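You operate a simulated robot arm through the tools that you are given. There is no shell and no other tool.

You are at the controls of a simulated robot arm. One attempt, no reset.

JOB
Put things in order on the worktop by the fridge. At the end: the blue milk carton stands where the white descaler bottle stood; the white descaler bottle stands where the teal scourer stood; the teal scourer stands where the cream cloth stood; the cream cloth stands on top of the blue frozen meal box; whatever was shut is shut again. Leave all else as you found it, and nothing knocked over.

It is judged by the outcome, as a careful person would: the job done as asked, and still so three seconds after it is handed in. It fails if anything else is knocked over, pushed out of place, dropped, spilled or broken. Flat cloth is picked up by pressing the open fingertips on it (5 to 10 N) and closing them slowly along it; thin cloth reads only 2 to 8 mm in the jaws.

ROBOT AND FRAMES
A 5-joint arm with a two-finger parallel gripper, fixed in place. Base frame: the origin is at the foot of the arm, x ahead of it, y to its left, z up; the work surface is at about z = 0. Units: mm, rad, N and s.
With the tool pointing down near the work surface it reaches from about 260 to 600 mm from the base axis. Its first joint turns from -1.152 to 1.152 rad. The tool tilts only in the upright plane through the base axis and itself; it spins freely about its own axis. Payload 1.57 kg.
Tool frame: the origin (TCP) lies between the finger pads and is the grasp point; the fingertips stand 30 mm ahead of it; z points along the fingers, y is the line along which they close. The gripper opens to 80 mm. The fingers are 17 mm wide and 12 mm thick; the gripper's body (40 by 82 mm) begins 80 mm behind the TCP.
Orientation is told as [roll, pitch, yaw] about the base's x, y, z axes, in that order, counted from this pose: with the fingers straight down and closing along the base's y, the tool's x points along the base's -x, its y along +y and its z along -z.

CONTROLS
- The arm moves only by the tool play_rows. Its argument "targets" is a list of rows, each an object of numbers (a shift or turn left out is 0, a gripper value left out holds the last): "x", "y", "z": the shift along the base's x, y, z in mm; "rx", "ry", "rz": the turn, a rotation vector about the base's x, y, z in rad; "gripper": the opening, from 0 (shut) to 1 (fully open). In form: [{"x": .., "y": .., "z": .., "rx": .., "ry": .., "rz": .., "gripper": ..}, ...]. A call has 1 to 20 rows; each row is the pose to reach, as a shift and turn from the pose commanded when the call began. Rows are played at 5 a second. More than 50 mm and 0.15 rad between two rows, or a gripper value outside its range, and nothing of the call is played. A pose out of reach is approached as far as the arm can. The call stops where the force on the tool passes 40 N (or 10 N more than at its start, if that is more) or the arm is blocked; 0.2 s more then pass. Each finger travels about 153 mm/s and halts on what it meets, pressing with about 28 N; the grip force reading is that of the motor and also rises with nothing between the fingers. The clock runs only during rows and for 0.2 s after the last one: add rows that repeat a pose to give the fingers time. It gives the time, the measured TCP pose, the force on the tool (base axes), the opening and the grip force at its end, in the units of the frame above (readings bear some noise), with the torque about the TCP (base axes, N m) and any sound that the robot's microphone picked up.
- Cameras (640 x 400 px; columns grow to the right, rows downward): "scene" is fixed at [25.4, 388.5, 519.1]; the picture's right is [-0.85, -0.52, 0.00], its down [-0.33, 0.53, -0.78] and it looks along [0.41, -0.67, -0.62] (base axes); focal length 332 px, centre (320, 200). "wrist" rides on the gripper at [72, -7, -122] in the tool frame; the picture's right is [0.09, 1.00, 0.00], its down [-0.84, 0.08, -0.54] and it looks along [-0.54, 0.05, 0.84] (tool axes); focal length 238 px, centre (320, 200).
- capture(camera): a new picture of that camera. No time passes.
- probe_pixels(camera, pixels): for up to 12 pixels [column, row] of the newest picture of that camera ("zoom" is the newest enlarged one), the place [x, y, z] in the base frame of the surface seen there, good to about 2 mm. No time passes.
- close_up(camera, box): a new picture of the part [left, top, right, bottom] of that camera's present view, enlarged. No time passes.
- hand_in(): hands the job in; it is judged then, once.

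Open the gripper and draw the arm clear of the work before you hand the job in, unless the task says otherwise.

The tools are called after "Call:" by a JSON object that holds its "method" and its "body". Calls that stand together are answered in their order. play_rows: Moves the arm, as the interface text tells. Its arguments: {"type":"object","properties":{"targets":{"type":"array"}},"required":["targets"]} The other tools are called the same way: capture (camera) takes a picture; probe_pixels (camera, pixels) gives the place of the surface under pixels of a picture; close_up (camera, box) takes an enlarged picture of a part of a camera's view; hand_in () hands the job in.

At the start:

```text
time_s: 0.0
ee_pos: [435.8, 19.8, 260.2]
tcp_rot: [0.001, 0.001, 0.0]
force: [0.5, -0.2, -0.2]
moment: [0.02, -0.01, -0.02]
finger_gap: 80.0
gripper_force: 0.1
```

scene: 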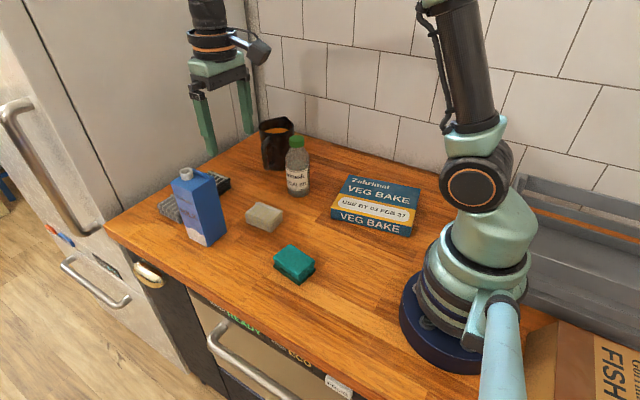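
wrist: 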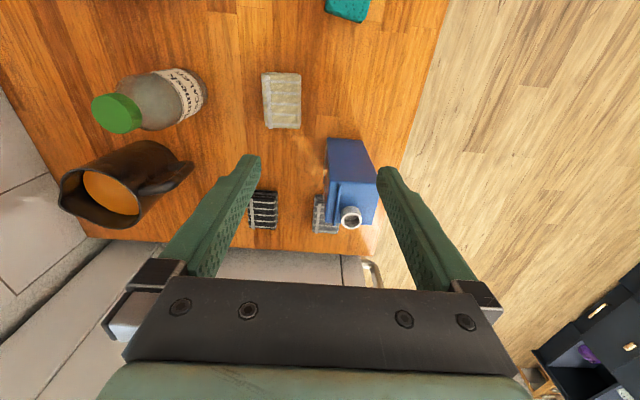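

I begin by looking at the objects on the worktop: milk carton near (200,205), cloth/cream block near (265,217), scourer near (294,264), bottle near (298,165), box near (375,205). I take enlarged views to measure them.

Call:
{"method": "close_up", "body": {"camera": "scene", "box": [150, 110, 330, 290]}}

Call:
{"method": "close_up", "body": {"camera": "wrist", "box": [40, 0, 440, 280]}}

Call:
{"method": "probe_pixels", "body": {"camera": "scene", "pixels": [[186, 173], [200, 205], [265, 210], [263, 225], [294, 258], [294, 275], [297, 140], [298, 180], [375, 195], [340, 215], [409, 235], [419, 187]]}}

```text
2.22 times, centred on (240, 200) of scene
```

zoom: 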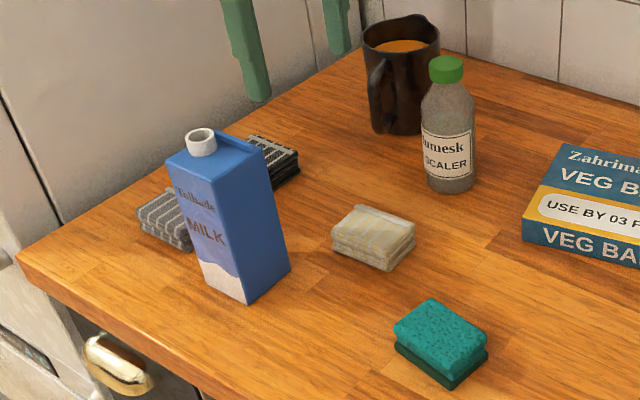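

```text
1.43 times, centred on (240, 140) of wrist
```

zoom: 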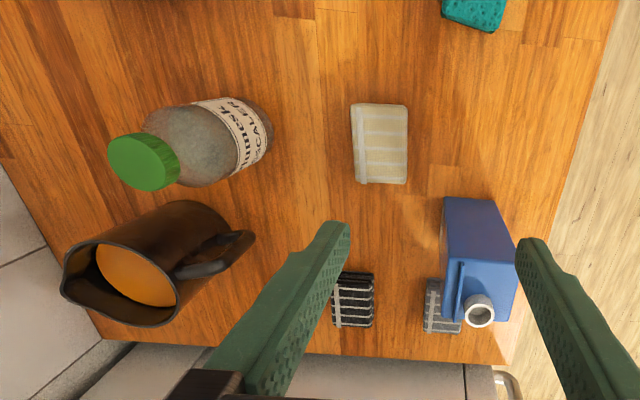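

```text
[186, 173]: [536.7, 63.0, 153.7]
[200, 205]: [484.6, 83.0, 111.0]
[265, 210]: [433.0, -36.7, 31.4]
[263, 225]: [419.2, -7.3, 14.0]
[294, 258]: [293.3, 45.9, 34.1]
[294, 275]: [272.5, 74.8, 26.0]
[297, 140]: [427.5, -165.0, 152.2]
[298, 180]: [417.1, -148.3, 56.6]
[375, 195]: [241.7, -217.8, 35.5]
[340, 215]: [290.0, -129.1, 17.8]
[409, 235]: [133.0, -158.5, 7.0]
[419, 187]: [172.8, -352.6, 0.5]
```

I see the cream cloth is a folded block, and the bottle stands near a jug with a drink in it. I take tighter enlarged pictures to measure each item's edges.

Call:
{"method": "close_up", "body": {"camera": "scene", "box": [235, 190, 325, 290]}}

Call:
{"method": "probe_pixels", "body": {"camera": "wrist", "pixels": [[262, 74], [300, 74], [264, 127], [299, 128], [281, 100], [328, 140], [365, 142], [330, 185], [376, 185], [350, 216], [116, 112], [185, 98]]}}

```text
4.00 times, centred on (280, 240) of scene
```

zoom: 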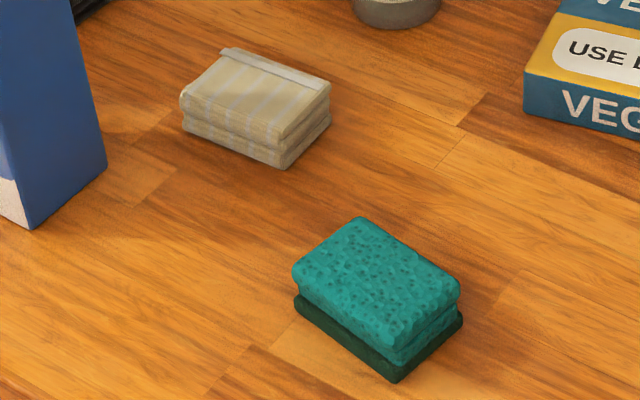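

```text
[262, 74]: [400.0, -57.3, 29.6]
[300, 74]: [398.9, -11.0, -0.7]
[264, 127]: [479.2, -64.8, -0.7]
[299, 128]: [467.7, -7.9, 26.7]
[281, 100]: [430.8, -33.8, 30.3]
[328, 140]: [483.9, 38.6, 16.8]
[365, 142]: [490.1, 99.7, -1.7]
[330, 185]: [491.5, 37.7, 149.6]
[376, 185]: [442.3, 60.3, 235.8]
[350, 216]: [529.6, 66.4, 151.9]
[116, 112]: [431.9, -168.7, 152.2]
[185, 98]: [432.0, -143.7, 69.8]
```

Now I probe the corners of the cloth (zoom 180-330, 50-167) and the scourer (zoom 293-463, 217-382).

Call:
{"method": "probe_pixels", "body": {"camera": "zoom", "pixels": [[228, 54], [325, 84], [186, 98], [280, 142], [255, 95], [282, 164], [358, 222], [452, 290], [300, 272], [392, 342], [375, 280], [396, 378]]}}

Call:
{"method": "close_up", "body": {"camera": "scene", "box": [250, 105, 330, 205]}}

```text
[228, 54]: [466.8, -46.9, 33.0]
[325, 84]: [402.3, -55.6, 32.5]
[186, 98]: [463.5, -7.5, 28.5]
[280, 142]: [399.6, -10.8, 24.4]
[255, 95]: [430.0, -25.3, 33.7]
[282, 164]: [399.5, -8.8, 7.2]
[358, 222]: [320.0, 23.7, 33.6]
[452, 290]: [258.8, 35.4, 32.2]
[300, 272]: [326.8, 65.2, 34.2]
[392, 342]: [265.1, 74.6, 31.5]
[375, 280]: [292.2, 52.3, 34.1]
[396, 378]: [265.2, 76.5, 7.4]
```

```text
4.00 times, centred on (290, 155) of scene
```

zoom: 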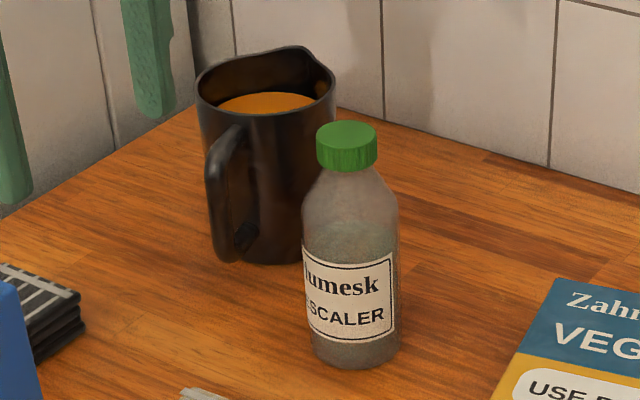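

The cloth is about 67 x 49 x 33 mm centred near (433,-32); the scourer about 63 x 43 x 34 mm centred near (293,50) turned about -10°. Now I probe the bottle and jug in the zoom.

Call:
{"method": "probe_pixels", "body": {"camera": "zoom", "pixels": [[347, 133], [320, 152], [374, 150], [347, 160], [347, 180], [350, 210], [350, 250], [306, 230], [395, 230], [352, 340], [312, 300], [397, 300]]}}

Call:
{"method": "probe_pixels", "body": {"camera": "wrist", "pixels": [[150, 76], [165, 130], [205, 95], [110, 190], [65, 180], [135, 215], [180, 175], [155, 150], [95, 160], [190, 165], [120, 227], [62, 205]]}}

```text
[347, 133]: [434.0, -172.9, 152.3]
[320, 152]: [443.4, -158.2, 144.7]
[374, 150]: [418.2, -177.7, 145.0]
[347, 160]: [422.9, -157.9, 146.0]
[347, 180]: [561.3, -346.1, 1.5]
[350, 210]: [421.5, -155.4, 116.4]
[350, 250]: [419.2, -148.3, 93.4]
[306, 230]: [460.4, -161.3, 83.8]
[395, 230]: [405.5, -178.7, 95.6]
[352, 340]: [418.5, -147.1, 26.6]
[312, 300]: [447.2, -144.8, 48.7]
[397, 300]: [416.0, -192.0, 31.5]
```

```text
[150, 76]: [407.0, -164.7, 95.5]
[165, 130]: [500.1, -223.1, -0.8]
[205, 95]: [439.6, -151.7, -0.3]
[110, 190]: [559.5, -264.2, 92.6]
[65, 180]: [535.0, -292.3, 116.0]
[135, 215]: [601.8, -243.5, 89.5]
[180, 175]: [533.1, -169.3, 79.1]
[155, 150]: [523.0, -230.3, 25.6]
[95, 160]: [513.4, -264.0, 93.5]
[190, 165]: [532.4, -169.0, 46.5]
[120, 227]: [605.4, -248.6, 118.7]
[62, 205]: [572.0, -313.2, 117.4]
```

The bottle axis is near (433,-171), radius about 27, cap top z=152; the jug is about 80 mm clear of it. Now the box and the milk carton.

Call:
{"method": "close_up", "body": {"camera": "scene", "box": [320, 165, 430, 245]}}

Call:
{"method": "probe_pixels", "body": {"camera": "scene", "pixels": [[352, 176], [419, 188], [333, 207], [410, 224], [375, 200], [332, 216], [410, 236], [417, 205]]}}

```text
5.00 times, centred on (375, 205) of scene
```

zoom: 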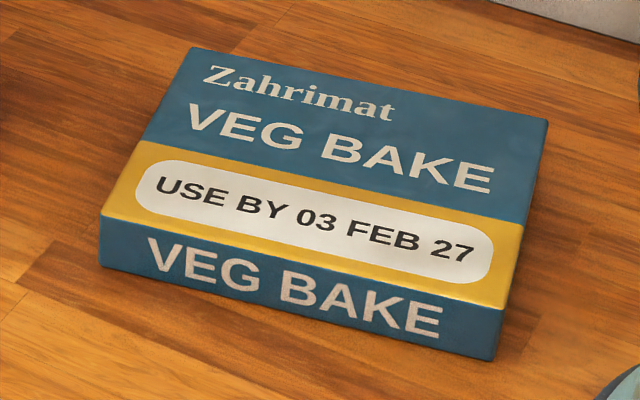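

```text
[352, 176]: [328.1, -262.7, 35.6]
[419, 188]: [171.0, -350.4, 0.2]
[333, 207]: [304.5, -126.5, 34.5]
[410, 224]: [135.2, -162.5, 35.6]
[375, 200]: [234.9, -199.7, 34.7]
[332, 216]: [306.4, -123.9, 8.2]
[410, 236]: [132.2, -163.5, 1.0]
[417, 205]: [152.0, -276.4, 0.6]
```

The box's top is at z≈35.5 with its centre near (232,-213). Now I measure the milk carton around (185-228, 165-247).

Call:
{"method": "close_up", "body": {"camera": "scene", "box": [150, 155, 250, 255]}}

Call:
{"method": "close_up", "body": {"camera": "wrist", "box": [240, 120, 400, 240]}}

```text
4.00 times, centred on (200, 205) of scene
```

zoom: 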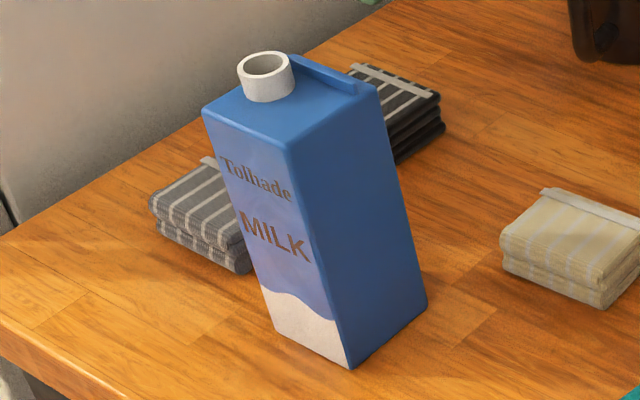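

```text
3.33 times, centred on (320, 180) of wrist
```

zoom: 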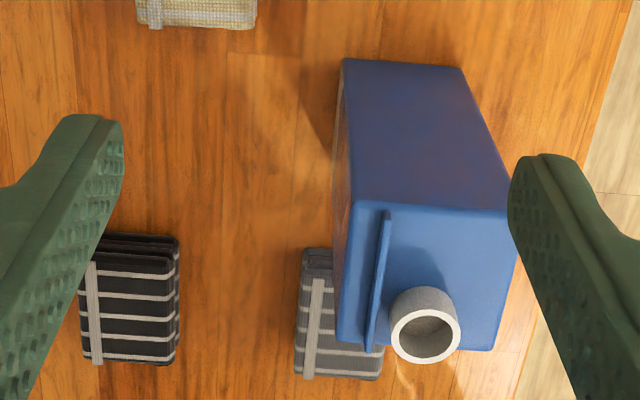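

The carton's spout is an open ring, so it must stay upright. I probe the carton's top corners and the folded grey cloth behind it.

Call:
{"method": "probe_pixels", "body": {"camera": "zoom", "pixels": [[355, 212], [503, 215], [342, 338], [490, 346], [380, 250], [425, 250], [427, 338], [375, 345], [460, 75], [350, 65], [305, 255], [310, 375]]}}

Call:
{"method": "probe_pixels", "body": {"camera": "scene", "pixels": [[202, 182], [222, 190], [241, 177], [224, 170], [222, 191], [237, 246], [256, 230], [220, 237], [190, 183], [210, 215], [205, 222], [212, 220]]}}

```text
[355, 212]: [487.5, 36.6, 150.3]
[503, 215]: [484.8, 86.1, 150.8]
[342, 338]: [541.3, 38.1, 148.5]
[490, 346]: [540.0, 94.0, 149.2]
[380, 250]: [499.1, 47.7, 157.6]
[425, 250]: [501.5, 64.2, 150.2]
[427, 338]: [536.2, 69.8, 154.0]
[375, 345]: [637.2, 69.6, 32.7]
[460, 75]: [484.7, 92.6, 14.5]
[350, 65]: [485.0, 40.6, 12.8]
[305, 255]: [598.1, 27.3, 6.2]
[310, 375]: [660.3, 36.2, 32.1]
```

```text
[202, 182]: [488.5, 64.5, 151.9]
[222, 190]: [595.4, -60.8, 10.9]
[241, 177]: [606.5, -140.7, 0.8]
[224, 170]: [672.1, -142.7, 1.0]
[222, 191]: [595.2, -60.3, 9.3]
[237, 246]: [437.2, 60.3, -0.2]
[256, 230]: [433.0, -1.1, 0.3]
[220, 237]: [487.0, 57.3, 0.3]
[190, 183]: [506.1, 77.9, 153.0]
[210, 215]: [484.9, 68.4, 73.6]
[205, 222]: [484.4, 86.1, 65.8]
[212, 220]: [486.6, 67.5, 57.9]
```

The carton is about 58 x 57 mm, nearly square to the axes, centred near (513,65), top z≈151 plus spout. First job is the cloth: I move above it at (433,-32) with open fingers closing along y, and look again.

Call:
{"method": "play_rows", "body": {"targets": [{"x": -1, "y": -20, "z": -20, "gripper": 1}, {"x": -2, "y": -40, "z": -50, "gripper": 1}, {"x": -2.8, "y": -52.3, "z": -90, "gripper": 1}, {"x": -2.8, "y": -52.3, "z": -125, "gripper": 1}, {"x": -2.8, "y": -52.3, "z": -150, "gripper": 1}, {"x": -2.8, "y": -52.3, "z": -150, "gripper": 1}]}}

Call:
{"method": "capture", "body": {"camera": "wrist"}}

Call:
{"method": "capture", "body": {"camera": "scene"}}

```text
time_s: 1.4
ee_pos: [432.0, -31.9, 108.7]
tcp_rot: [-0.001, -0.002, -0.001]
force: [-0.6, -0.3, -0.3]
moment: [-0.02, -0.01, 0.01]
finger_gap: 80.2
gripper_force: 0.0
```

```text
taken
```

wrist: 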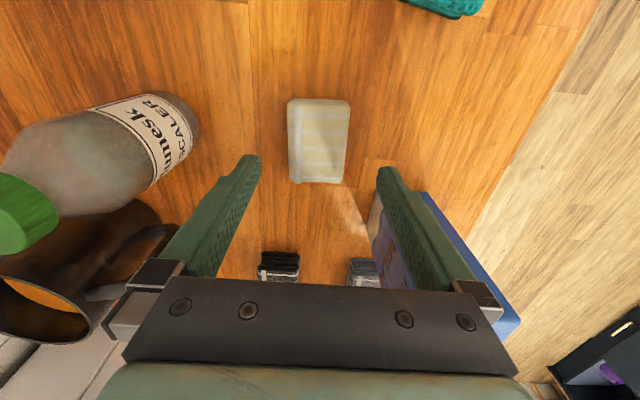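

```text
taken
```

scene: 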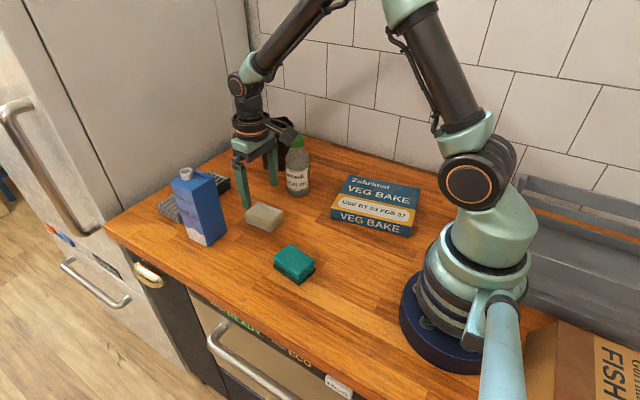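

The gripper hangs over the cloth with clear space from bottle and carton. I probe the cloth's edges in the wrist picture (288-350, 98-184) to centre the grasp.

Call:
{"method": "probe_pixels", "body": {"camera": "wrist", "pixels": [[292, 104], [320, 103], [346, 106], [290, 140], [318, 140], [348, 140], [292, 176], [318, 180], [343, 178], [318, 183]]}}

```text
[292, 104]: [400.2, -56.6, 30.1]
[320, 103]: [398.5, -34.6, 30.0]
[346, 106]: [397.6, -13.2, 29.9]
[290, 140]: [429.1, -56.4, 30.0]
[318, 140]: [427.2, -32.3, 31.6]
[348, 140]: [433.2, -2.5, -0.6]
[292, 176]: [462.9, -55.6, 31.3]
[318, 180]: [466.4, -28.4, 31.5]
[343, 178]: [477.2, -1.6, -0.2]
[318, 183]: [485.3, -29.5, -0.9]
```

The cloth centre is (432.5,-33), z top ~31. I descend to TCP z≈36 with fingers open.

Call:
{"method": "play_rows", "body": {"targets": [{"x": 0.5, "y": -1, "z": -25, "gripper": 1}, {"x": 0.5, "y": -1, "z": -45, "gripper": 1}, {"x": 0.5, "y": -1, "z": -60, "gripper": 1}, {"x": 0.5, "y": -1, "z": -70, "gripper": 1}, {"x": 0.5, "y": -1, "z": -73, "gripper": 1}, {"x": 0.5, "y": -1, "z": -73, "gripper": 1}]}}

Call:
{"method": "capture", "body": {"camera": "wrist"}}

```text
time_s: 2.8
ee_pos: [433.8, -33.4, 37.2]
tcp_rot: [-0.001, -0.002, -0.001]
force: [0.2, -0.2, -0.4]
moment: [0.03, -0.01, 0.0]
finger_gap: 79.8
gripper_force: 0.2
```

```text
taken
```

wrist: 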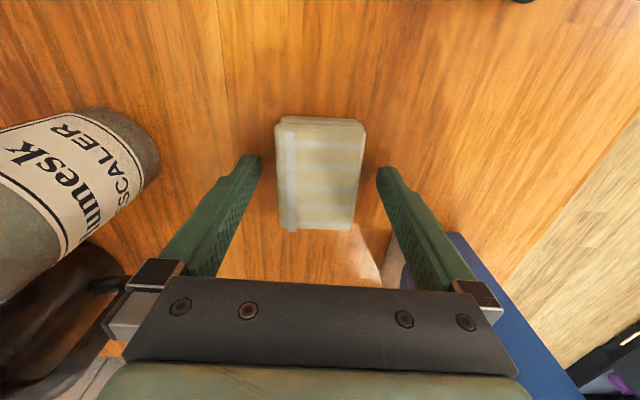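

The fingers straddle the cloth with even gaps (cloth at 277-366 px, fingertips at ~258 and ~380). I close gently, then hold.

Call:
{"method": "play_rows", "body": {"targets": [{"gripper": 0.8}, {"gripper": 0.68}, {"gripper": 0.58}, {"gripper": 0.45}, {"gripper": 0.3}, {"gripper": 0.3}, {"gripper": 0.3}]}}

Call:
{"method": "capture", "body": {"camera": "wrist"}}

```text
time_s: 4.4
ee_pos: [434.3, -33.3, 37.1]
tcp_rot: [0.0, 0.001, -0.001]
force: [0.1, -0.1, 1.2]
moment: [0.01, 0.0, 0.05]
finger_gap: 53.3
gripper_force: 28.1
```

```text
taken
```

wrist: 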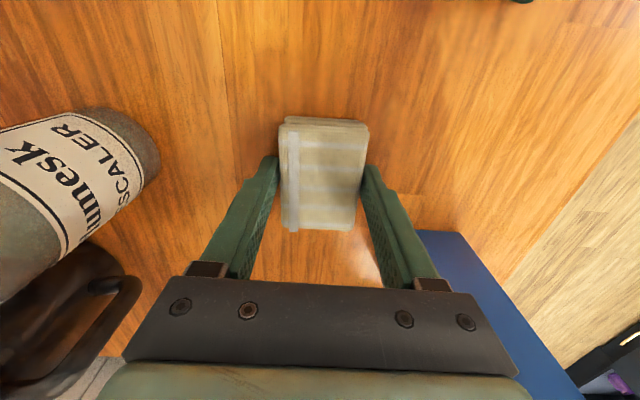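

The cloth is held at 53 mm with 28 N. I lift it to see whether it holds.

Call:
{"method": "play_rows", "body": {"targets": [{"z": 8}, {"z": 20}, {"z": 40}, {"z": 70}, {"z": 70}]}}

Call:
{"method": "capture", "body": {"camera": "wrist"}}

Call:
{"method": "capture", "body": {"camera": "scene"}}

```text
time_s: 5.6
ee_pos: [433.8, -34.9, 108.5]
tcp_rot: [0.0, -0.001, 0.0]
force: [-0.9, 0.7, -0.3]
moment: [-0.02, -0.03, 0.0]
finger_gap: 24.0
gripper_force: 0.0
```

```text
taken
```

wrist: 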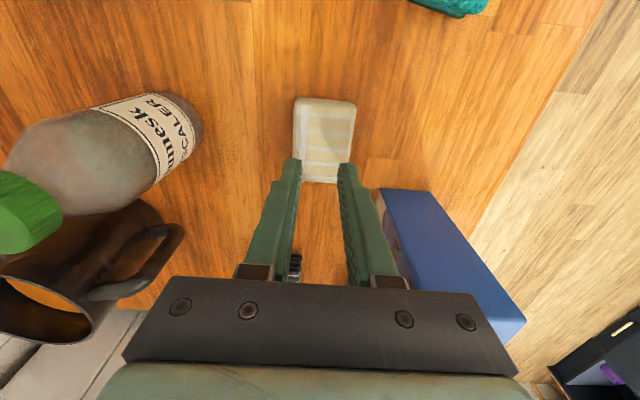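

```text
taken
```

scene: 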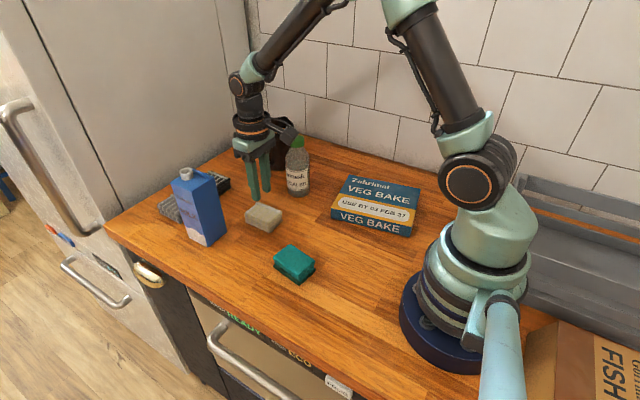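

The cloth slipped out: the opening reads 24 mm and the cloth still sits at wrist px (293-357, 97-183). I look at its state more closely before trying again.

Call:
{"method": "close_up", "body": {"camera": "scene", "box": [235, 160, 305, 240]}}

Call:
{"method": "close_up", "body": {"camera": "wrist", "box": [260, 80, 400, 200]}}

Call:
{"method": "probe_pixels", "body": {"camera": "wrist", "pixels": [[298, 104], [325, 103], [352, 106], [297, 140], [325, 140], [353, 140], [350, 140], [348, 150], [325, 178], [303, 140]]}}

```text
5.00 times, centred on (270, 200) of scene
```

zoom: 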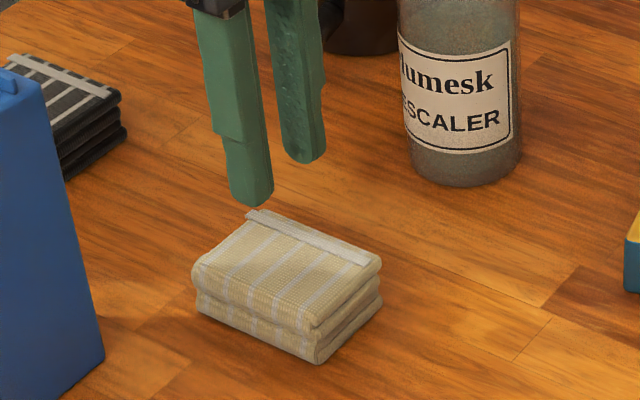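

```text
3.33 times, centred on (330, 140) of wrist
```

zoom: 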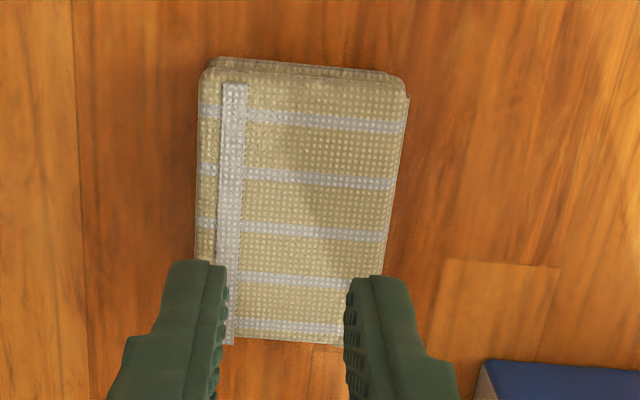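

```text
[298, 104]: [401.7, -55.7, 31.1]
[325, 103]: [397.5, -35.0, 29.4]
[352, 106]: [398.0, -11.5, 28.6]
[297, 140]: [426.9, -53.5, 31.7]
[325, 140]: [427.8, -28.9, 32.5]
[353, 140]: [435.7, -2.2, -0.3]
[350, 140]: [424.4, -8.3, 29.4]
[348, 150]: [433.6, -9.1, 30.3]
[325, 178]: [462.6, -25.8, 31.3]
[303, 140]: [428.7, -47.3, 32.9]
```

The cloth is unchanged in shape and place (centre ≈ (432,-32)). I retry with the tips closer to the surface (TCP z≈32.5) and full closure.

Call:
{"method": "play_rows", "body": {"targets": [{"x": -1, "y": 2, "gripper": 1}, {"x": -1, "y": 2, "gripper": 1}, {"x": -1, "y": 2, "z": -25, "gripper": 1}, {"x": -1, "y": 2, "z": -45, "gripper": 1}, {"x": -1, "y": 2, "z": -60, "gripper": 1}, {"x": -1, "y": 2, "z": -70, "gripper": 1}, {"x": -1, "y": 2, "z": -74.5, "gripper": 1}, {"x": -1, "y": 2, "z": -74.5, "gripper": 1}]}}

Call:
{"method": "play_rows", "body": {"targets": [{"gripper": 0.8}, {"gripper": 0.7}, {"gripper": 0.62}, {"gripper": 0.5}, {"gripper": 0.3}, {"gripper": 0.0}, {"gripper": 0.0}, {"gripper": 0.0}, {"gripper": 0.0}]}}

Call:
{"method": "close_up", "body": {"camera": "scene", "box": [235, 160, 305, 240]}}

Call:
{"method": "capture", "body": {"camera": "wrist"}}

```text
time_s: 7.4
ee_pos: [432.1, -31.4, 31.7]
tcp_rot: [0.0, -0.002, -0.001]
force: [0.3, 0.1, 0.6]
moment: [-0.02, 0.01, -0.01]
finger_gap: 80.2
gripper_force: 0.1
```

```text
time_s: 9.4
ee_pos: [432.1, -31.7, 31.3]
tcp_rot: [-0.001, 0.0, -0.001]
force: [0.2, 0.3, 1.0]
moment: [0.02, -0.02, 0.03]
finger_gap: 52.9
gripper_force: 27.7
```

```text
5.00 times, centred on (270, 200) of scene
```

zoom: 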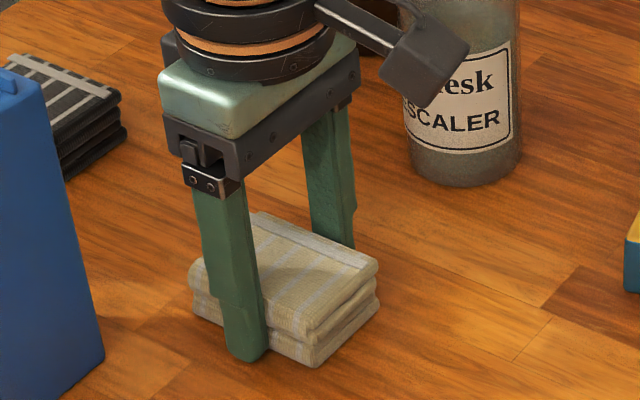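

```text
taken
```

wrist: 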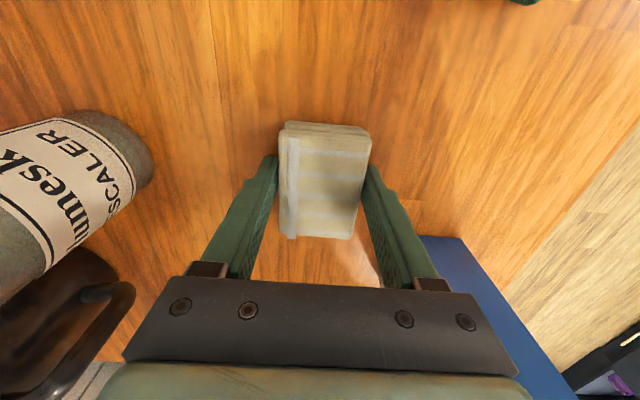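

The fingers hold at 52.9 mm, tips ~2 mm off the surface. I lift slowly by 15 mm and check.

Call:
{"method": "play_rows", "body": {"targets": [{"z": 2}, {"z": 4}, {"z": 7}, {"z": 11}, {"z": 15}, {"z": 15}]}}

Call:
{"method": "close_up", "body": {"camera": "scene", "box": [235, 160, 305, 240]}}

```text
time_s: 10.8
ee_pos: [431.1, -30.9, 48.2]
tcp_rot: [-0.001, 0.0, 0.0]
force: [1.1, 0.1, 0.0]
moment: [-0.04, 0.02, 0.01]
finger_gap: 52.9
gripper_force: 27.9
```

```text
5.00 times, centred on (270, 200) of scene
```

zoom: 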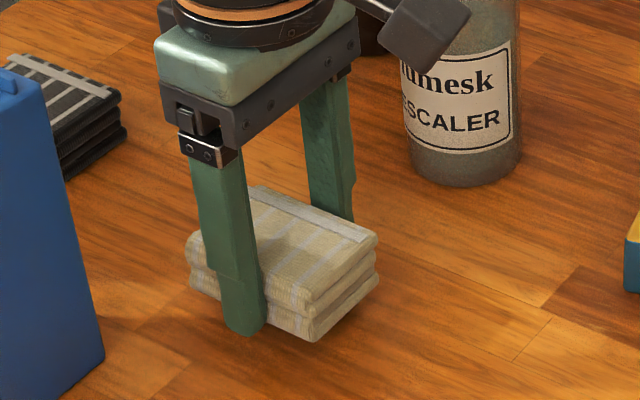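

It lifts this time with the gap steady at 52.9 mm. I go on raising it gently to about z=120 and check again.

Call:
{"method": "play_rows", "body": {"targets": [{"z": 4}, {"z": 10}, {"z": 18}, {"z": 27}, {"z": 36}, {"z": 45}, {"z": 54}, {"z": 62}, {"z": 68}, {"z": 71}, {"z": 72}]}}

Call:
{"method": "close_up", "body": {"camera": "scene", "box": [225, 120, 315, 240]}}

```text
time_s: 13.2
ee_pos: [431.5, -31.9, 121.5]
tcp_rot: [0.001, -0.001, 0.001]
force: [0.0, 0.1, 0.5]
moment: [0.0, 0.03, 0.01]
finger_gap: 53.2
gripper_force: 28.0
```

```text
3.33 times, centred on (270, 180) of scene
```

zoom: 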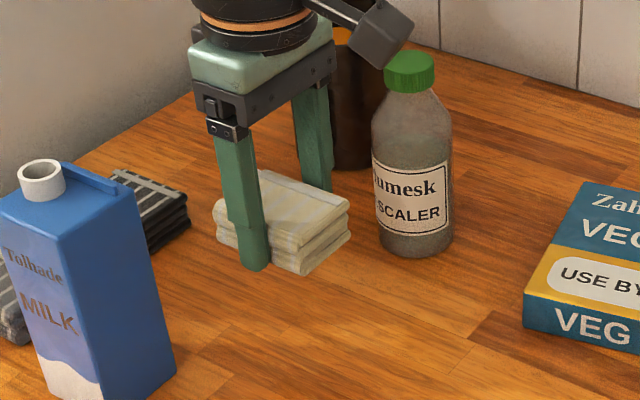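

It is held well. I carry it at this height over to the box centre (232,-213), easing in and out and turning 0.2 rad to align with the box.

Call:
{"method": "play_rows", "body": {"targets": [{"x": -4, "y": -3.6, "rz": 0.004}, {"x": -14, "y": -12.7, "rz": 0.014}, {"x": -28, "y": -25, "rz": 0.028}, {"x": -44, "y": -40, "rz": 0.044}, {"x": -62, "y": -56, "rz": 0.062}, {"x": -82, "y": -74, "rz": 0.082}, {"x": -102, "y": -92, "rz": 0.102}, {"x": -122, "y": -110, "rz": 0.122}, {"x": -140, "y": -127, "rz": 0.14}, {"x": -156, "y": -141, "rz": 0.156}, {"x": -172, "y": -156, "rz": 0.172}, {"x": -184, "y": -167, "rz": 0.184}, {"x": -194, "y": -176, "rz": 0.194}, {"x": -200, "y": -181, "rz": 0.2}, {"x": -200, "y": -181, "rz": 0.2}]}}

Call:
{"method": "capture", "body": {"camera": "scene"}}

Call:
{"method": "capture", "body": {"camera": "wrist"}}

```text
time_s: 16.4
ee_pos: [232.6, -212.8, 119.0]
tcp_rot: [0.0, 0.001, 0.2]
force: [0.5, -1.0, -0.7]
moment: [0.0, 0.03, -0.03]
finger_gap: 53.2
gripper_force: 27.3
```

```text
taken
```

scene: 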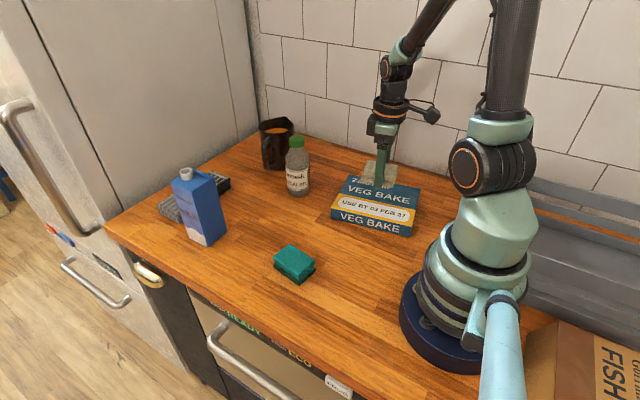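

```text
taken
```

wrist: 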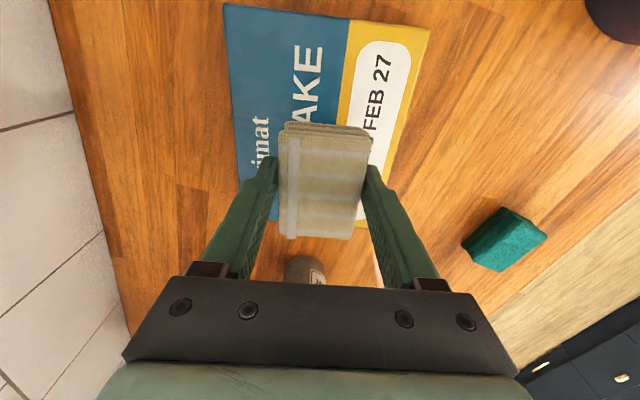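

The cloth is over the box centre in both views. I lower towards contact, expected at TCP z≈67, first to about z=72.

Call:
{"method": "play_rows", "body": {"targets": [{"z": -4}, {"z": -12}, {"z": -20}, {"z": -28}, {"z": -36}, {"z": -42}, {"z": -46}, {"z": -48}, {"z": -48}]}}

Call:
{"method": "close_up", "body": {"camera": "scene", "box": [325, 140, 435, 240]}}

```text
time_s: 18.4
ee_pos: [232.1, -211.9, 72.0]
tcp_rot: [-0.001, 0.001, 0.201]
force: [-0.2, 0.0, 0.1]
moment: [-0.01, -0.02, 0.02]
finger_gap: 52.8
gripper_force: 27.9
```

```text
4.00 times, centred on (380, 190) of scene
```

zoom: 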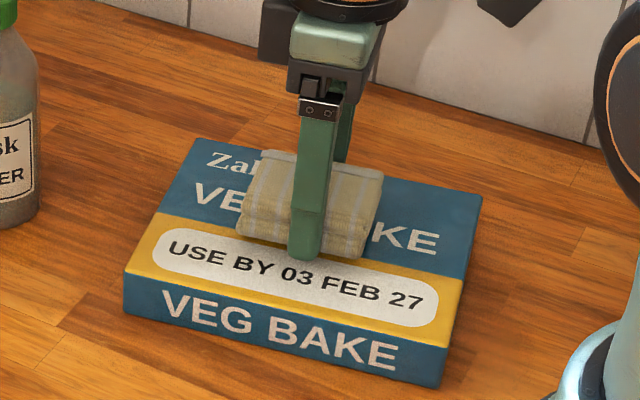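

The cloth hovers a few mm above the box. I lower the last few mm in small steps and watch the force.

Call:
{"method": "play_rows", "body": {"targets": [{"z": -1.5}, {"z": -3}, {"z": -4}, {"z": -5}, {"z": -5}]}}

```text
time_s: 19.6
ee_pos: [230.7, -211.6, 66.8]
tcp_rot: [0.0, 0.001, 0.201]
force: [0.1, -0.4, -1.0]
moment: [0.0, 0.02, 0.0]
finger_gap: 52.5
gripper_force: 27.7
```

TCP is at 66.8, where the cloth's underside should meet the box top (35.5). I open the fingers slowly and then rise straight up.

Call:
{"method": "play_rows", "body": {"targets": [{"gripper": 0.62}, {"gripper": 0.68}, {"gripper": 0.76}, {"gripper": 0.88}, {"gripper": 1}, {"gripper": 1}, {"z": 8}, {"z": 24}, {"z": 48}, {"z": 80}, {"z": 112}, {"z": 130}]}}

Call:
{"method": "capture", "body": {"camera": "scene"}}

Call:
{"method": "capture", "body": {"camera": "wrist"}}

```text
time_s: 22.2
ee_pos: [232.1, -212.8, 197.1]
tcp_rot: [-0.001, 0.001, 0.201]
force: [0.3, 0.0, 0.2]
moment: [-0.01, -0.01, 0.03]
finger_gap: 80.2
gripper_force: 0.1
```

```text
taken
```

scene: 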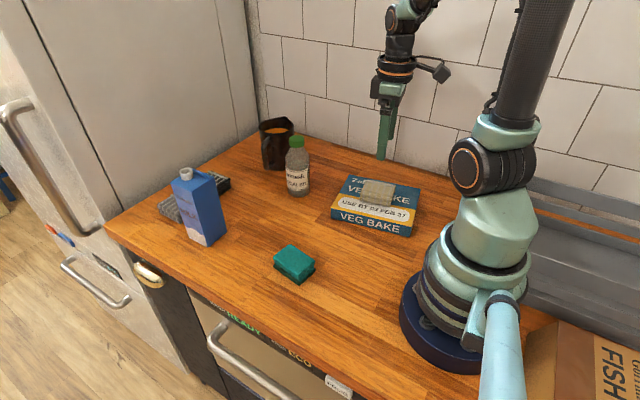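

```text
taken
```

wrist: 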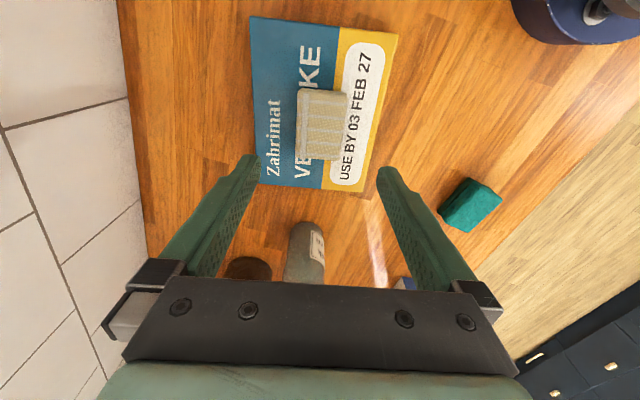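

The cloth rests squarely on the box. Next is the scourer at (293,50): I move above it at z≈130 with the jaws turned to yaw ≈ -0.17.

Call:
{"method": "play_rows", "body": {"targets": [{"x": 4, "y": 15, "z": -3, "rz": -0.02}, {"x": 12, "y": 45, "z": -9, "rz": -0.07}, {"x": 22, "y": 85, "z": -18, "rz": -0.13}, {"x": 32, "y": 130, "z": -28, "rz": -0.19}, {"x": 42, "y": 172, "z": -40, "rz": -0.25}, {"x": 51, "y": 212, "z": -52, "rz": -0.31}, {"x": 58, "y": 245, "z": -62, "rz": -0.35}, {"x": 61, "y": 261, "z": -67, "rz": -0.37}, {"x": 61, "y": 263, "z": -67, "rz": -0.37}, {"x": 61, "y": 263, "z": -67, "rz": -0.37}]}}

Call:
{"method": "capture", "body": {"camera": "wrist"}}

Call:
{"method": "capture", "body": {"camera": "scene"}}

```text
time_s: 24.4
ee_pos: [291.8, 51.9, 130.4]
tcp_rot: [-0.001, 0.0, -0.169]
force: [-0.2, -0.1, 0.2]
moment: [0.01, 0.03, 0.0]
finger_gap: 80.0
gripper_force: 0.0
```

```text
taken
```

wrist: 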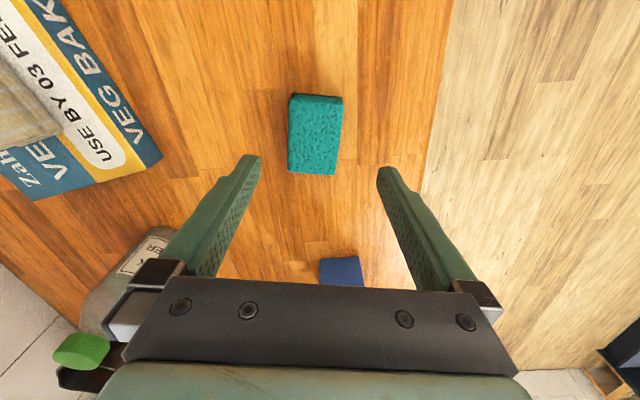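

```text
taken
```

scene: 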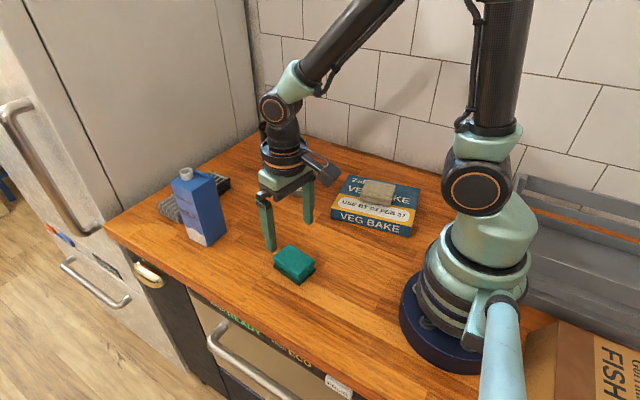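

The scourer shows at wrist px (288-343, 93-175), nearly square with the jaws. I probe it for exact centring.

Call:
{"method": "probe_pixels", "body": {"camera": "wrist", "pixels": [[294, 97], [338, 99], [291, 169], [334, 172], [293, 135], [338, 135], [316, 135], [316, 96], [313, 173], [289, 130], [341, 130]]}}

```text
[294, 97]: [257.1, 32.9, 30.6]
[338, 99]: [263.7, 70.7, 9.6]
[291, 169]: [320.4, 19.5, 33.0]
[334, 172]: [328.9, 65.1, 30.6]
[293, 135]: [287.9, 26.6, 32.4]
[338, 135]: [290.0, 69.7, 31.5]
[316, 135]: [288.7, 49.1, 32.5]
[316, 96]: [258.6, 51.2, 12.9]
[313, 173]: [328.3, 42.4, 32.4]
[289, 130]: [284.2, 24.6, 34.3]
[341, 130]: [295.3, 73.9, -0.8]
```

Scourer centre ≈ (292.7,48), width ≈47 mm. I shift by (1,-3.9) and descend to TCP z≈33.

Call:
{"method": "play_rows", "body": {"targets": [{"x": 1, "y": -3.9, "z": -15, "gripper": 1}, {"x": 1, "y": -3.9, "z": -40, "gripper": 1}, {"x": 1, "y": -3.9, "z": -62, "gripper": 1}, {"x": 1, "y": -3.9, "z": -80, "gripper": 1}, {"x": 1, "y": -3.9, "z": -91, "gripper": 1}, {"x": 1, "y": -3.9, "z": -97.5, "gripper": 1}, {"x": 1, "y": -3.9, "z": -97.5, "gripper": 1}]}}

Call:
{"method": "capture", "body": {"camera": "wrist"}}

```text
time_s: 26.0
ee_pos: [295.3, 45.7, 32.0]
tcp_rot: [0.0, 0.0, -0.17]
force: [-0.2, -0.1, 0.7]
moment: [-0.02, 0.0, -0.02]
finger_gap: 80.1
gripper_force: 0.1
```

```text
taken
```

wrist: 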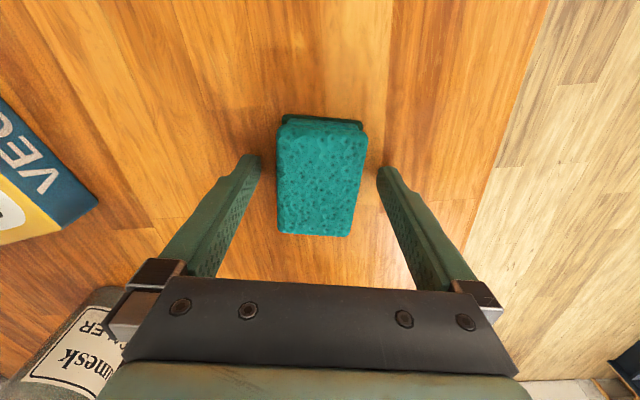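

The scourer (277-367 px) sits between the fingertips (258, 380). I close slowly.

Call:
{"method": "play_rows", "body": {"targets": [{"gripper": 0.8}, {"gripper": 0.7}, {"gripper": 0.62}, {"gripper": 0.5}, {"gripper": 0.3}, {"gripper": 0.0}, {"gripper": 0.0}, {"gripper": 0.0}, {"gripper": 0.0}]}}

Call:
{"method": "play_rows", "body": {"targets": [{"z": 2}, {"z": 4}, {"z": 7}, {"z": 11}, {"z": 15}, {"z": 15}]}}

Call:
{"method": "close_up", "body": {"camera": "scene", "box": [235, 180, 345, 300]}}

```text
time_s: 28.0
ee_pos: [295.2, 46.7, 33.3]
tcp_rot: [0.0, 0.001, -0.169]
force: [0.4, -0.7, 0.6]
moment: [-0.02, 0.0, 0.01]
finger_gap: 48.8
gripper_force: 27.5
```

```text
time_s: 29.4
ee_pos: [293.7, 47.3, 48.4]
tcp_rot: [-0.001, 0.0, -0.169]
force: [0.8, -0.5, 0.2]
moment: [-0.01, -0.03, -0.02]
finger_gap: 48.7
gripper_force: 28.6
```

```text
3.33 times, centred on (290, 240) of scene
```

zoom: 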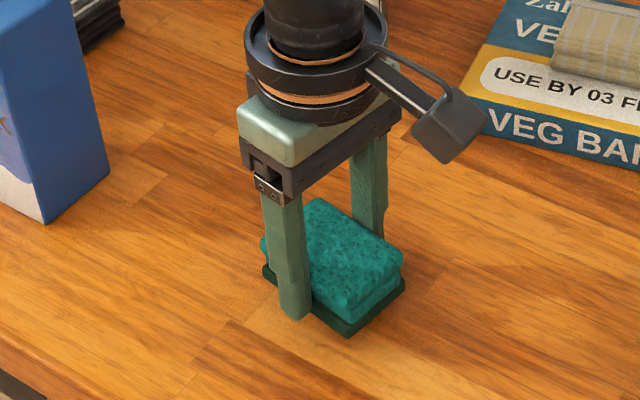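

The scourer is held (48.7 mm). I carry it to the cloth's old place (432.5,-32), turning it to lie along x as the cloth did.

Call:
{"method": "play_rows", "body": {"targets": [{"z": 5}, {"z": 15}, {"z": 28}, {"z": 40}, {"x": 5, "y": -3, "z": 48, "rz": 0.005}, {"x": 15, "y": -8.6, "z": 50, "rz": 0.018}, {"x": 30, "y": -17, "z": 50, "rz": 0.036}, {"x": 47, "y": -27, "z": 50, "rz": 0.058}, {"x": 65, "y": -37.4, "z": 50, "rz": 0.08}, {"x": 83, "y": -48, "z": 50, "rz": 0.102}, {"x": 100, "y": -57.6, "z": 50, "rz": 0.123}, {"x": 115, "y": -66, "z": 50, "rz": 0.14}, {"x": 127, "y": -73, "z": 50, "rz": 0.157}, {"x": 135, "y": -78, "z": 50, "rz": 0.167}, {"x": 138.5, "y": -79.5, "z": 50, "rz": 0.17}, {"x": 138.5, "y": -79.5, "z": 50, "rz": 0.17}]}}

Call:
{"method": "capture", "body": {"camera": "wrist"}}

Call:
{"method": "capture", "body": {"camera": "scene"}}

```text
time_s: 32.8
ee_pos: [432.6, -33.3, 96.9]
tcp_rot: [0.0, 0.0, 0.001]
force: [0.7, 0.3, 0.0]
moment: [0.02, -0.01, -0.01]
finger_gap: 48.5
gripper_force: 28.4
```

```text
taken
```

wrist: 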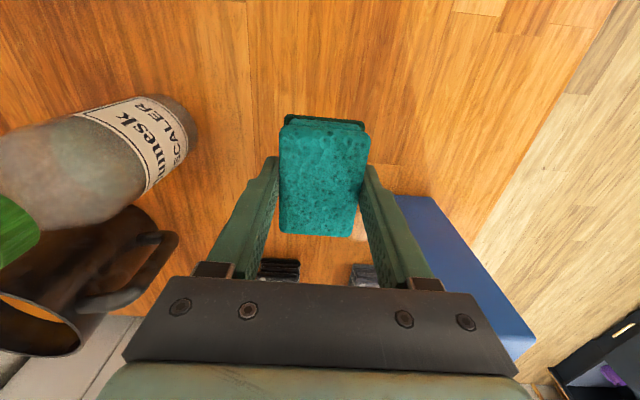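

```text
taken
```

scene: 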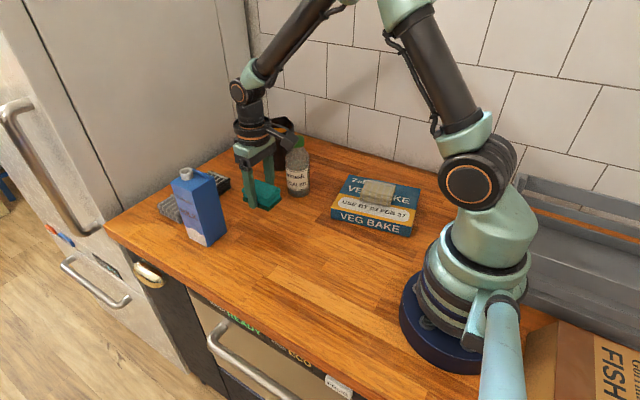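

The scourer is above the cloth's old place. I lower it gently to the grasp height (TCP z≈33).

Call:
{"method": "play_rows", "body": {"targets": [{"x": 1, "y": 1, "z": -6}, {"x": 1, "y": 1, "z": -16}, {"x": 1, "y": 1, "z": -28}, {"x": 1, "y": 1, "z": -40}, {"x": 1, "y": 1, "z": -50}, {"x": 1, "y": 1, "z": -57}, {"x": 1, "y": 1, "z": -61}, {"x": 1, "y": 1, "z": -63}, {"x": 1, "y": 1, "z": -64.5}, {"x": 1, "y": 1, "z": -64.5}]}}

Call:
{"method": "close_up", "body": {"camera": "scene", "box": [215, 130, 325, 250]}}

```text
time_s: 35.0
ee_pos: [434.3, -31.4, 32.9]
tcp_rot: [-0.001, -0.001, 0.001]
force: [0.3, -0.3, -0.5]
moment: [-0.01, 0.01, -0.03]
finger_gap: 48.9
gripper_force: 28.4
```

```text
3.33 times, centred on (270, 190) of scene
```

zoom: 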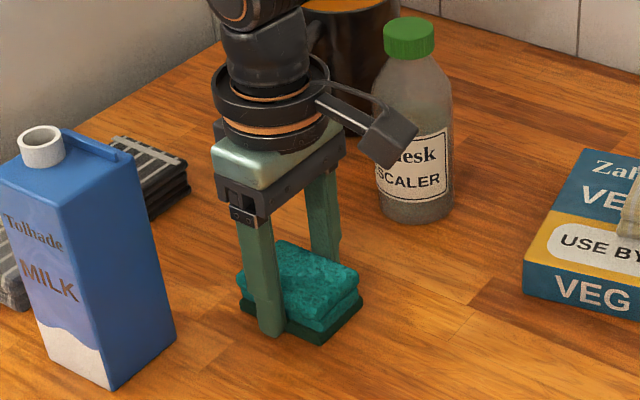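

It is down at its spot. I release slowly and rise straight up.

Call:
{"method": "play_rows", "body": {"targets": [{"gripper": 0.58}, {"gripper": 0.64}, {"gripper": 0.72}, {"gripper": 0.85}, {"gripper": 1}, {"gripper": 1}, {"z": 8}, {"z": 24}, {"z": 50}, {"z": 85}, {"z": 125}, {"z": 165}, {"z": 190}, {"z": 190}]}}

Call:
{"method": "capture", "body": {"camera": "wrist"}}

Call:
{"method": "capture", "body": {"camera": "scene"}}

```text
time_s: 38.0
ee_pos: [432.0, -33.5, 223.1]
tcp_rot: [0.0, -0.002, 0.0]
force: [0.0, -0.1, -0.1]
moment: [-0.01, 0.01, 0.02]
finger_gap: 80.0
gripper_force: 0.1
```

```text
taken
```

wrist: 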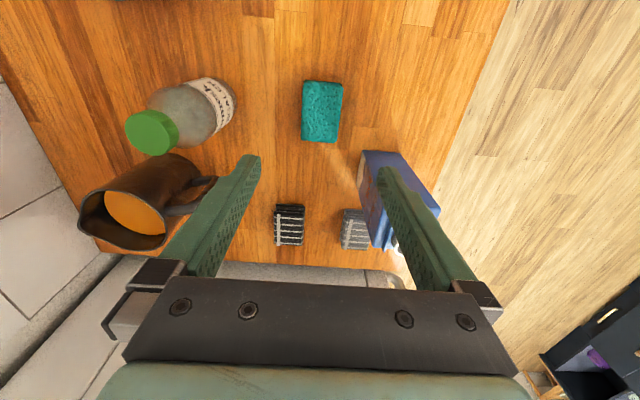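

```text
taken
```

scene: 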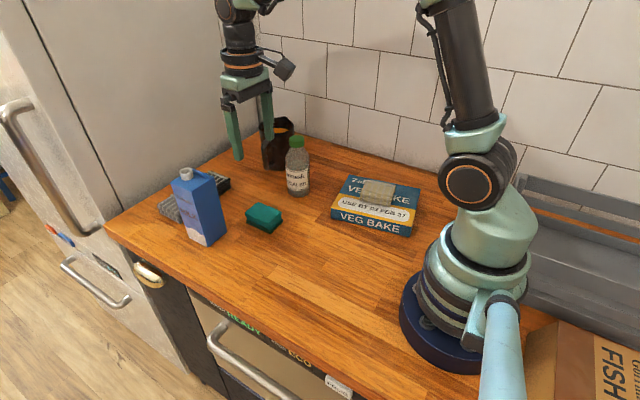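

The scourer stands in the cloth's place. Next the bottle; I probe its cap (wrist px ~152,132) and sides to pin its axis.

Call:
{"method": "probe_pixels", "body": {"camera": "wrist", "pixels": [[152, 132], [132, 132], [172, 132], [152, 115], [152, 150], [190, 90], [215, 120], [205, 90], [225, 110], [232, 95], [206, 180], [195, 200]]}}

Call:
{"method": "close_up", "body": {"camera": "wrist", "box": [70, 60, 250, 260]}}

```text
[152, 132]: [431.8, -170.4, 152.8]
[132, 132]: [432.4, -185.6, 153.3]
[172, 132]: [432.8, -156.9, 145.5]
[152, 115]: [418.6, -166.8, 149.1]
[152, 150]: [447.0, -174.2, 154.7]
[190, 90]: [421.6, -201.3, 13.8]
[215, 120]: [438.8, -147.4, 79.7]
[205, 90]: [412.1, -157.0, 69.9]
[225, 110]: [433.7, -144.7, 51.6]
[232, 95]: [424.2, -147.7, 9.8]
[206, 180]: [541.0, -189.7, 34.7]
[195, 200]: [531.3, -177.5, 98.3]
```

```text
2.00 times, centred on (160, 160) of wrist
```

zoom: 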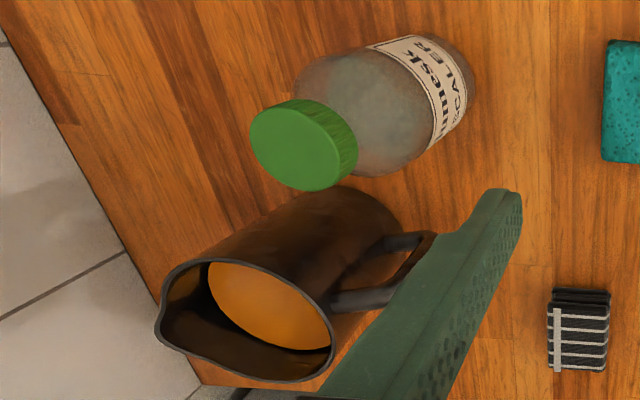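

The bottle axis is (432.5,-171.5), radius ≈27. I move above it at z≈223 with fingers open.

Call:
{"method": "play_rows", "body": {"targets": [{"y": -10, "gripper": 1}, {"y": -35, "gripper": 1}, {"y": -68, "gripper": 1}, {"y": -100, "gripper": 1}, {"y": -125, "gripper": 1}, {"y": -138.5, "gripper": 1}, {"y": -138.5, "gripper": 1}, {"y": -138.5, "gripper": 1}]}}

Call:
{"method": "capture", "body": {"camera": "wrist"}}

Call:
{"method": "capture", "body": {"camera": "scene"}}

```text
time_s: 39.8
ee_pos: [432.9, -170.3, 223.2]
tcp_rot: [0.001, -0.002, 0.0]
force: [-0.3, 0.1, -0.4]
moment: [-0.02, -0.01, -0.02]
finger_gap: 79.9
gripper_force: 0.0
```

```text
taken
```

wrist: 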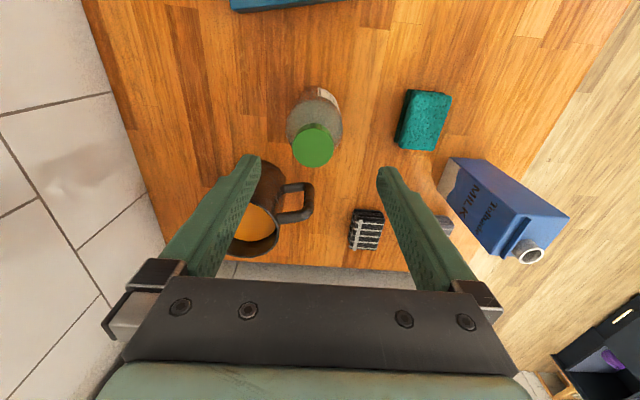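

```text
taken
```

scene: 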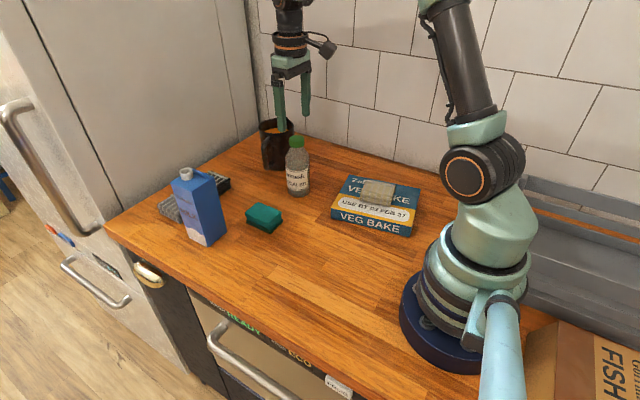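

The cap is at wrist px (313,146), centred between the fingers. I confirm its position and descend partway to z≈150 (tips at cap level's side).

Call:
{"method": "probe_pixels", "body": {"camera": "wrist", "pixels": [[313, 146], [294, 146], [332, 146], [313, 128], [313, 163], [292, 115], [341, 115]]}}

Call:
{"method": "play_rows", "body": {"targets": [{"y": -1, "z": -10, "gripper": 1}, {"y": -1, "z": -25, "gripper": 1}, {"y": -1, "z": -40, "gripper": 1}, {"y": -1, "z": -50, "gripper": 1}, {"y": -1, "z": -50, "gripper": 1}]}}

Call:
{"method": "capture", "body": {"camera": "wrist"}}

Call:
{"method": "close_up", "body": {"camera": "scene", "box": [230, 20, 360, 210]}}

```text
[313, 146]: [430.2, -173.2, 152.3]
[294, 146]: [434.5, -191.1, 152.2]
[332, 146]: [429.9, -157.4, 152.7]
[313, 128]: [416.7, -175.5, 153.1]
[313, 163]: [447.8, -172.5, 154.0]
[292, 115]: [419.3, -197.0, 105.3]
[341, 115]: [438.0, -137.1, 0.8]
```

```text
time_s: 41.0
ee_pos: [433.5, -170.3, 173.6]
tcp_rot: [0.001, 0.001, 0.0]
force: [-0.3, -1.2, 0.4]
moment: [-0.02, 0.02, 0.01]
finger_gap: 79.9
gripper_force: 0.1
```

```text
taken
```

wrist: 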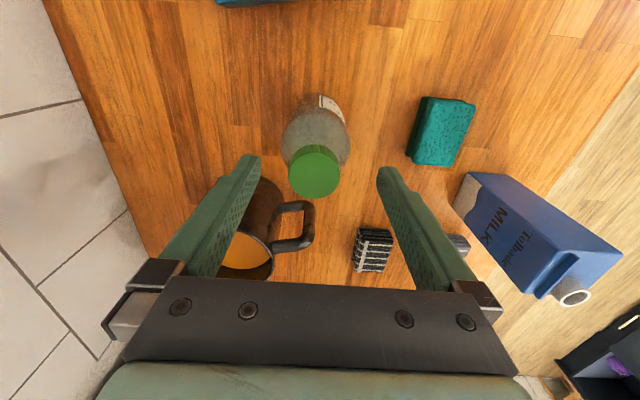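

```text
2.11 times, centred on (295, 115) of scene
```

zoom: 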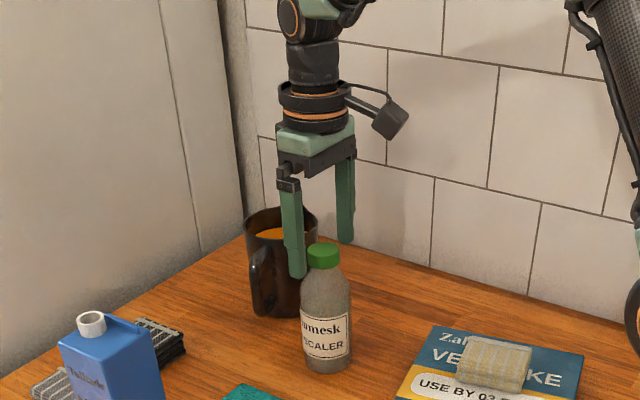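

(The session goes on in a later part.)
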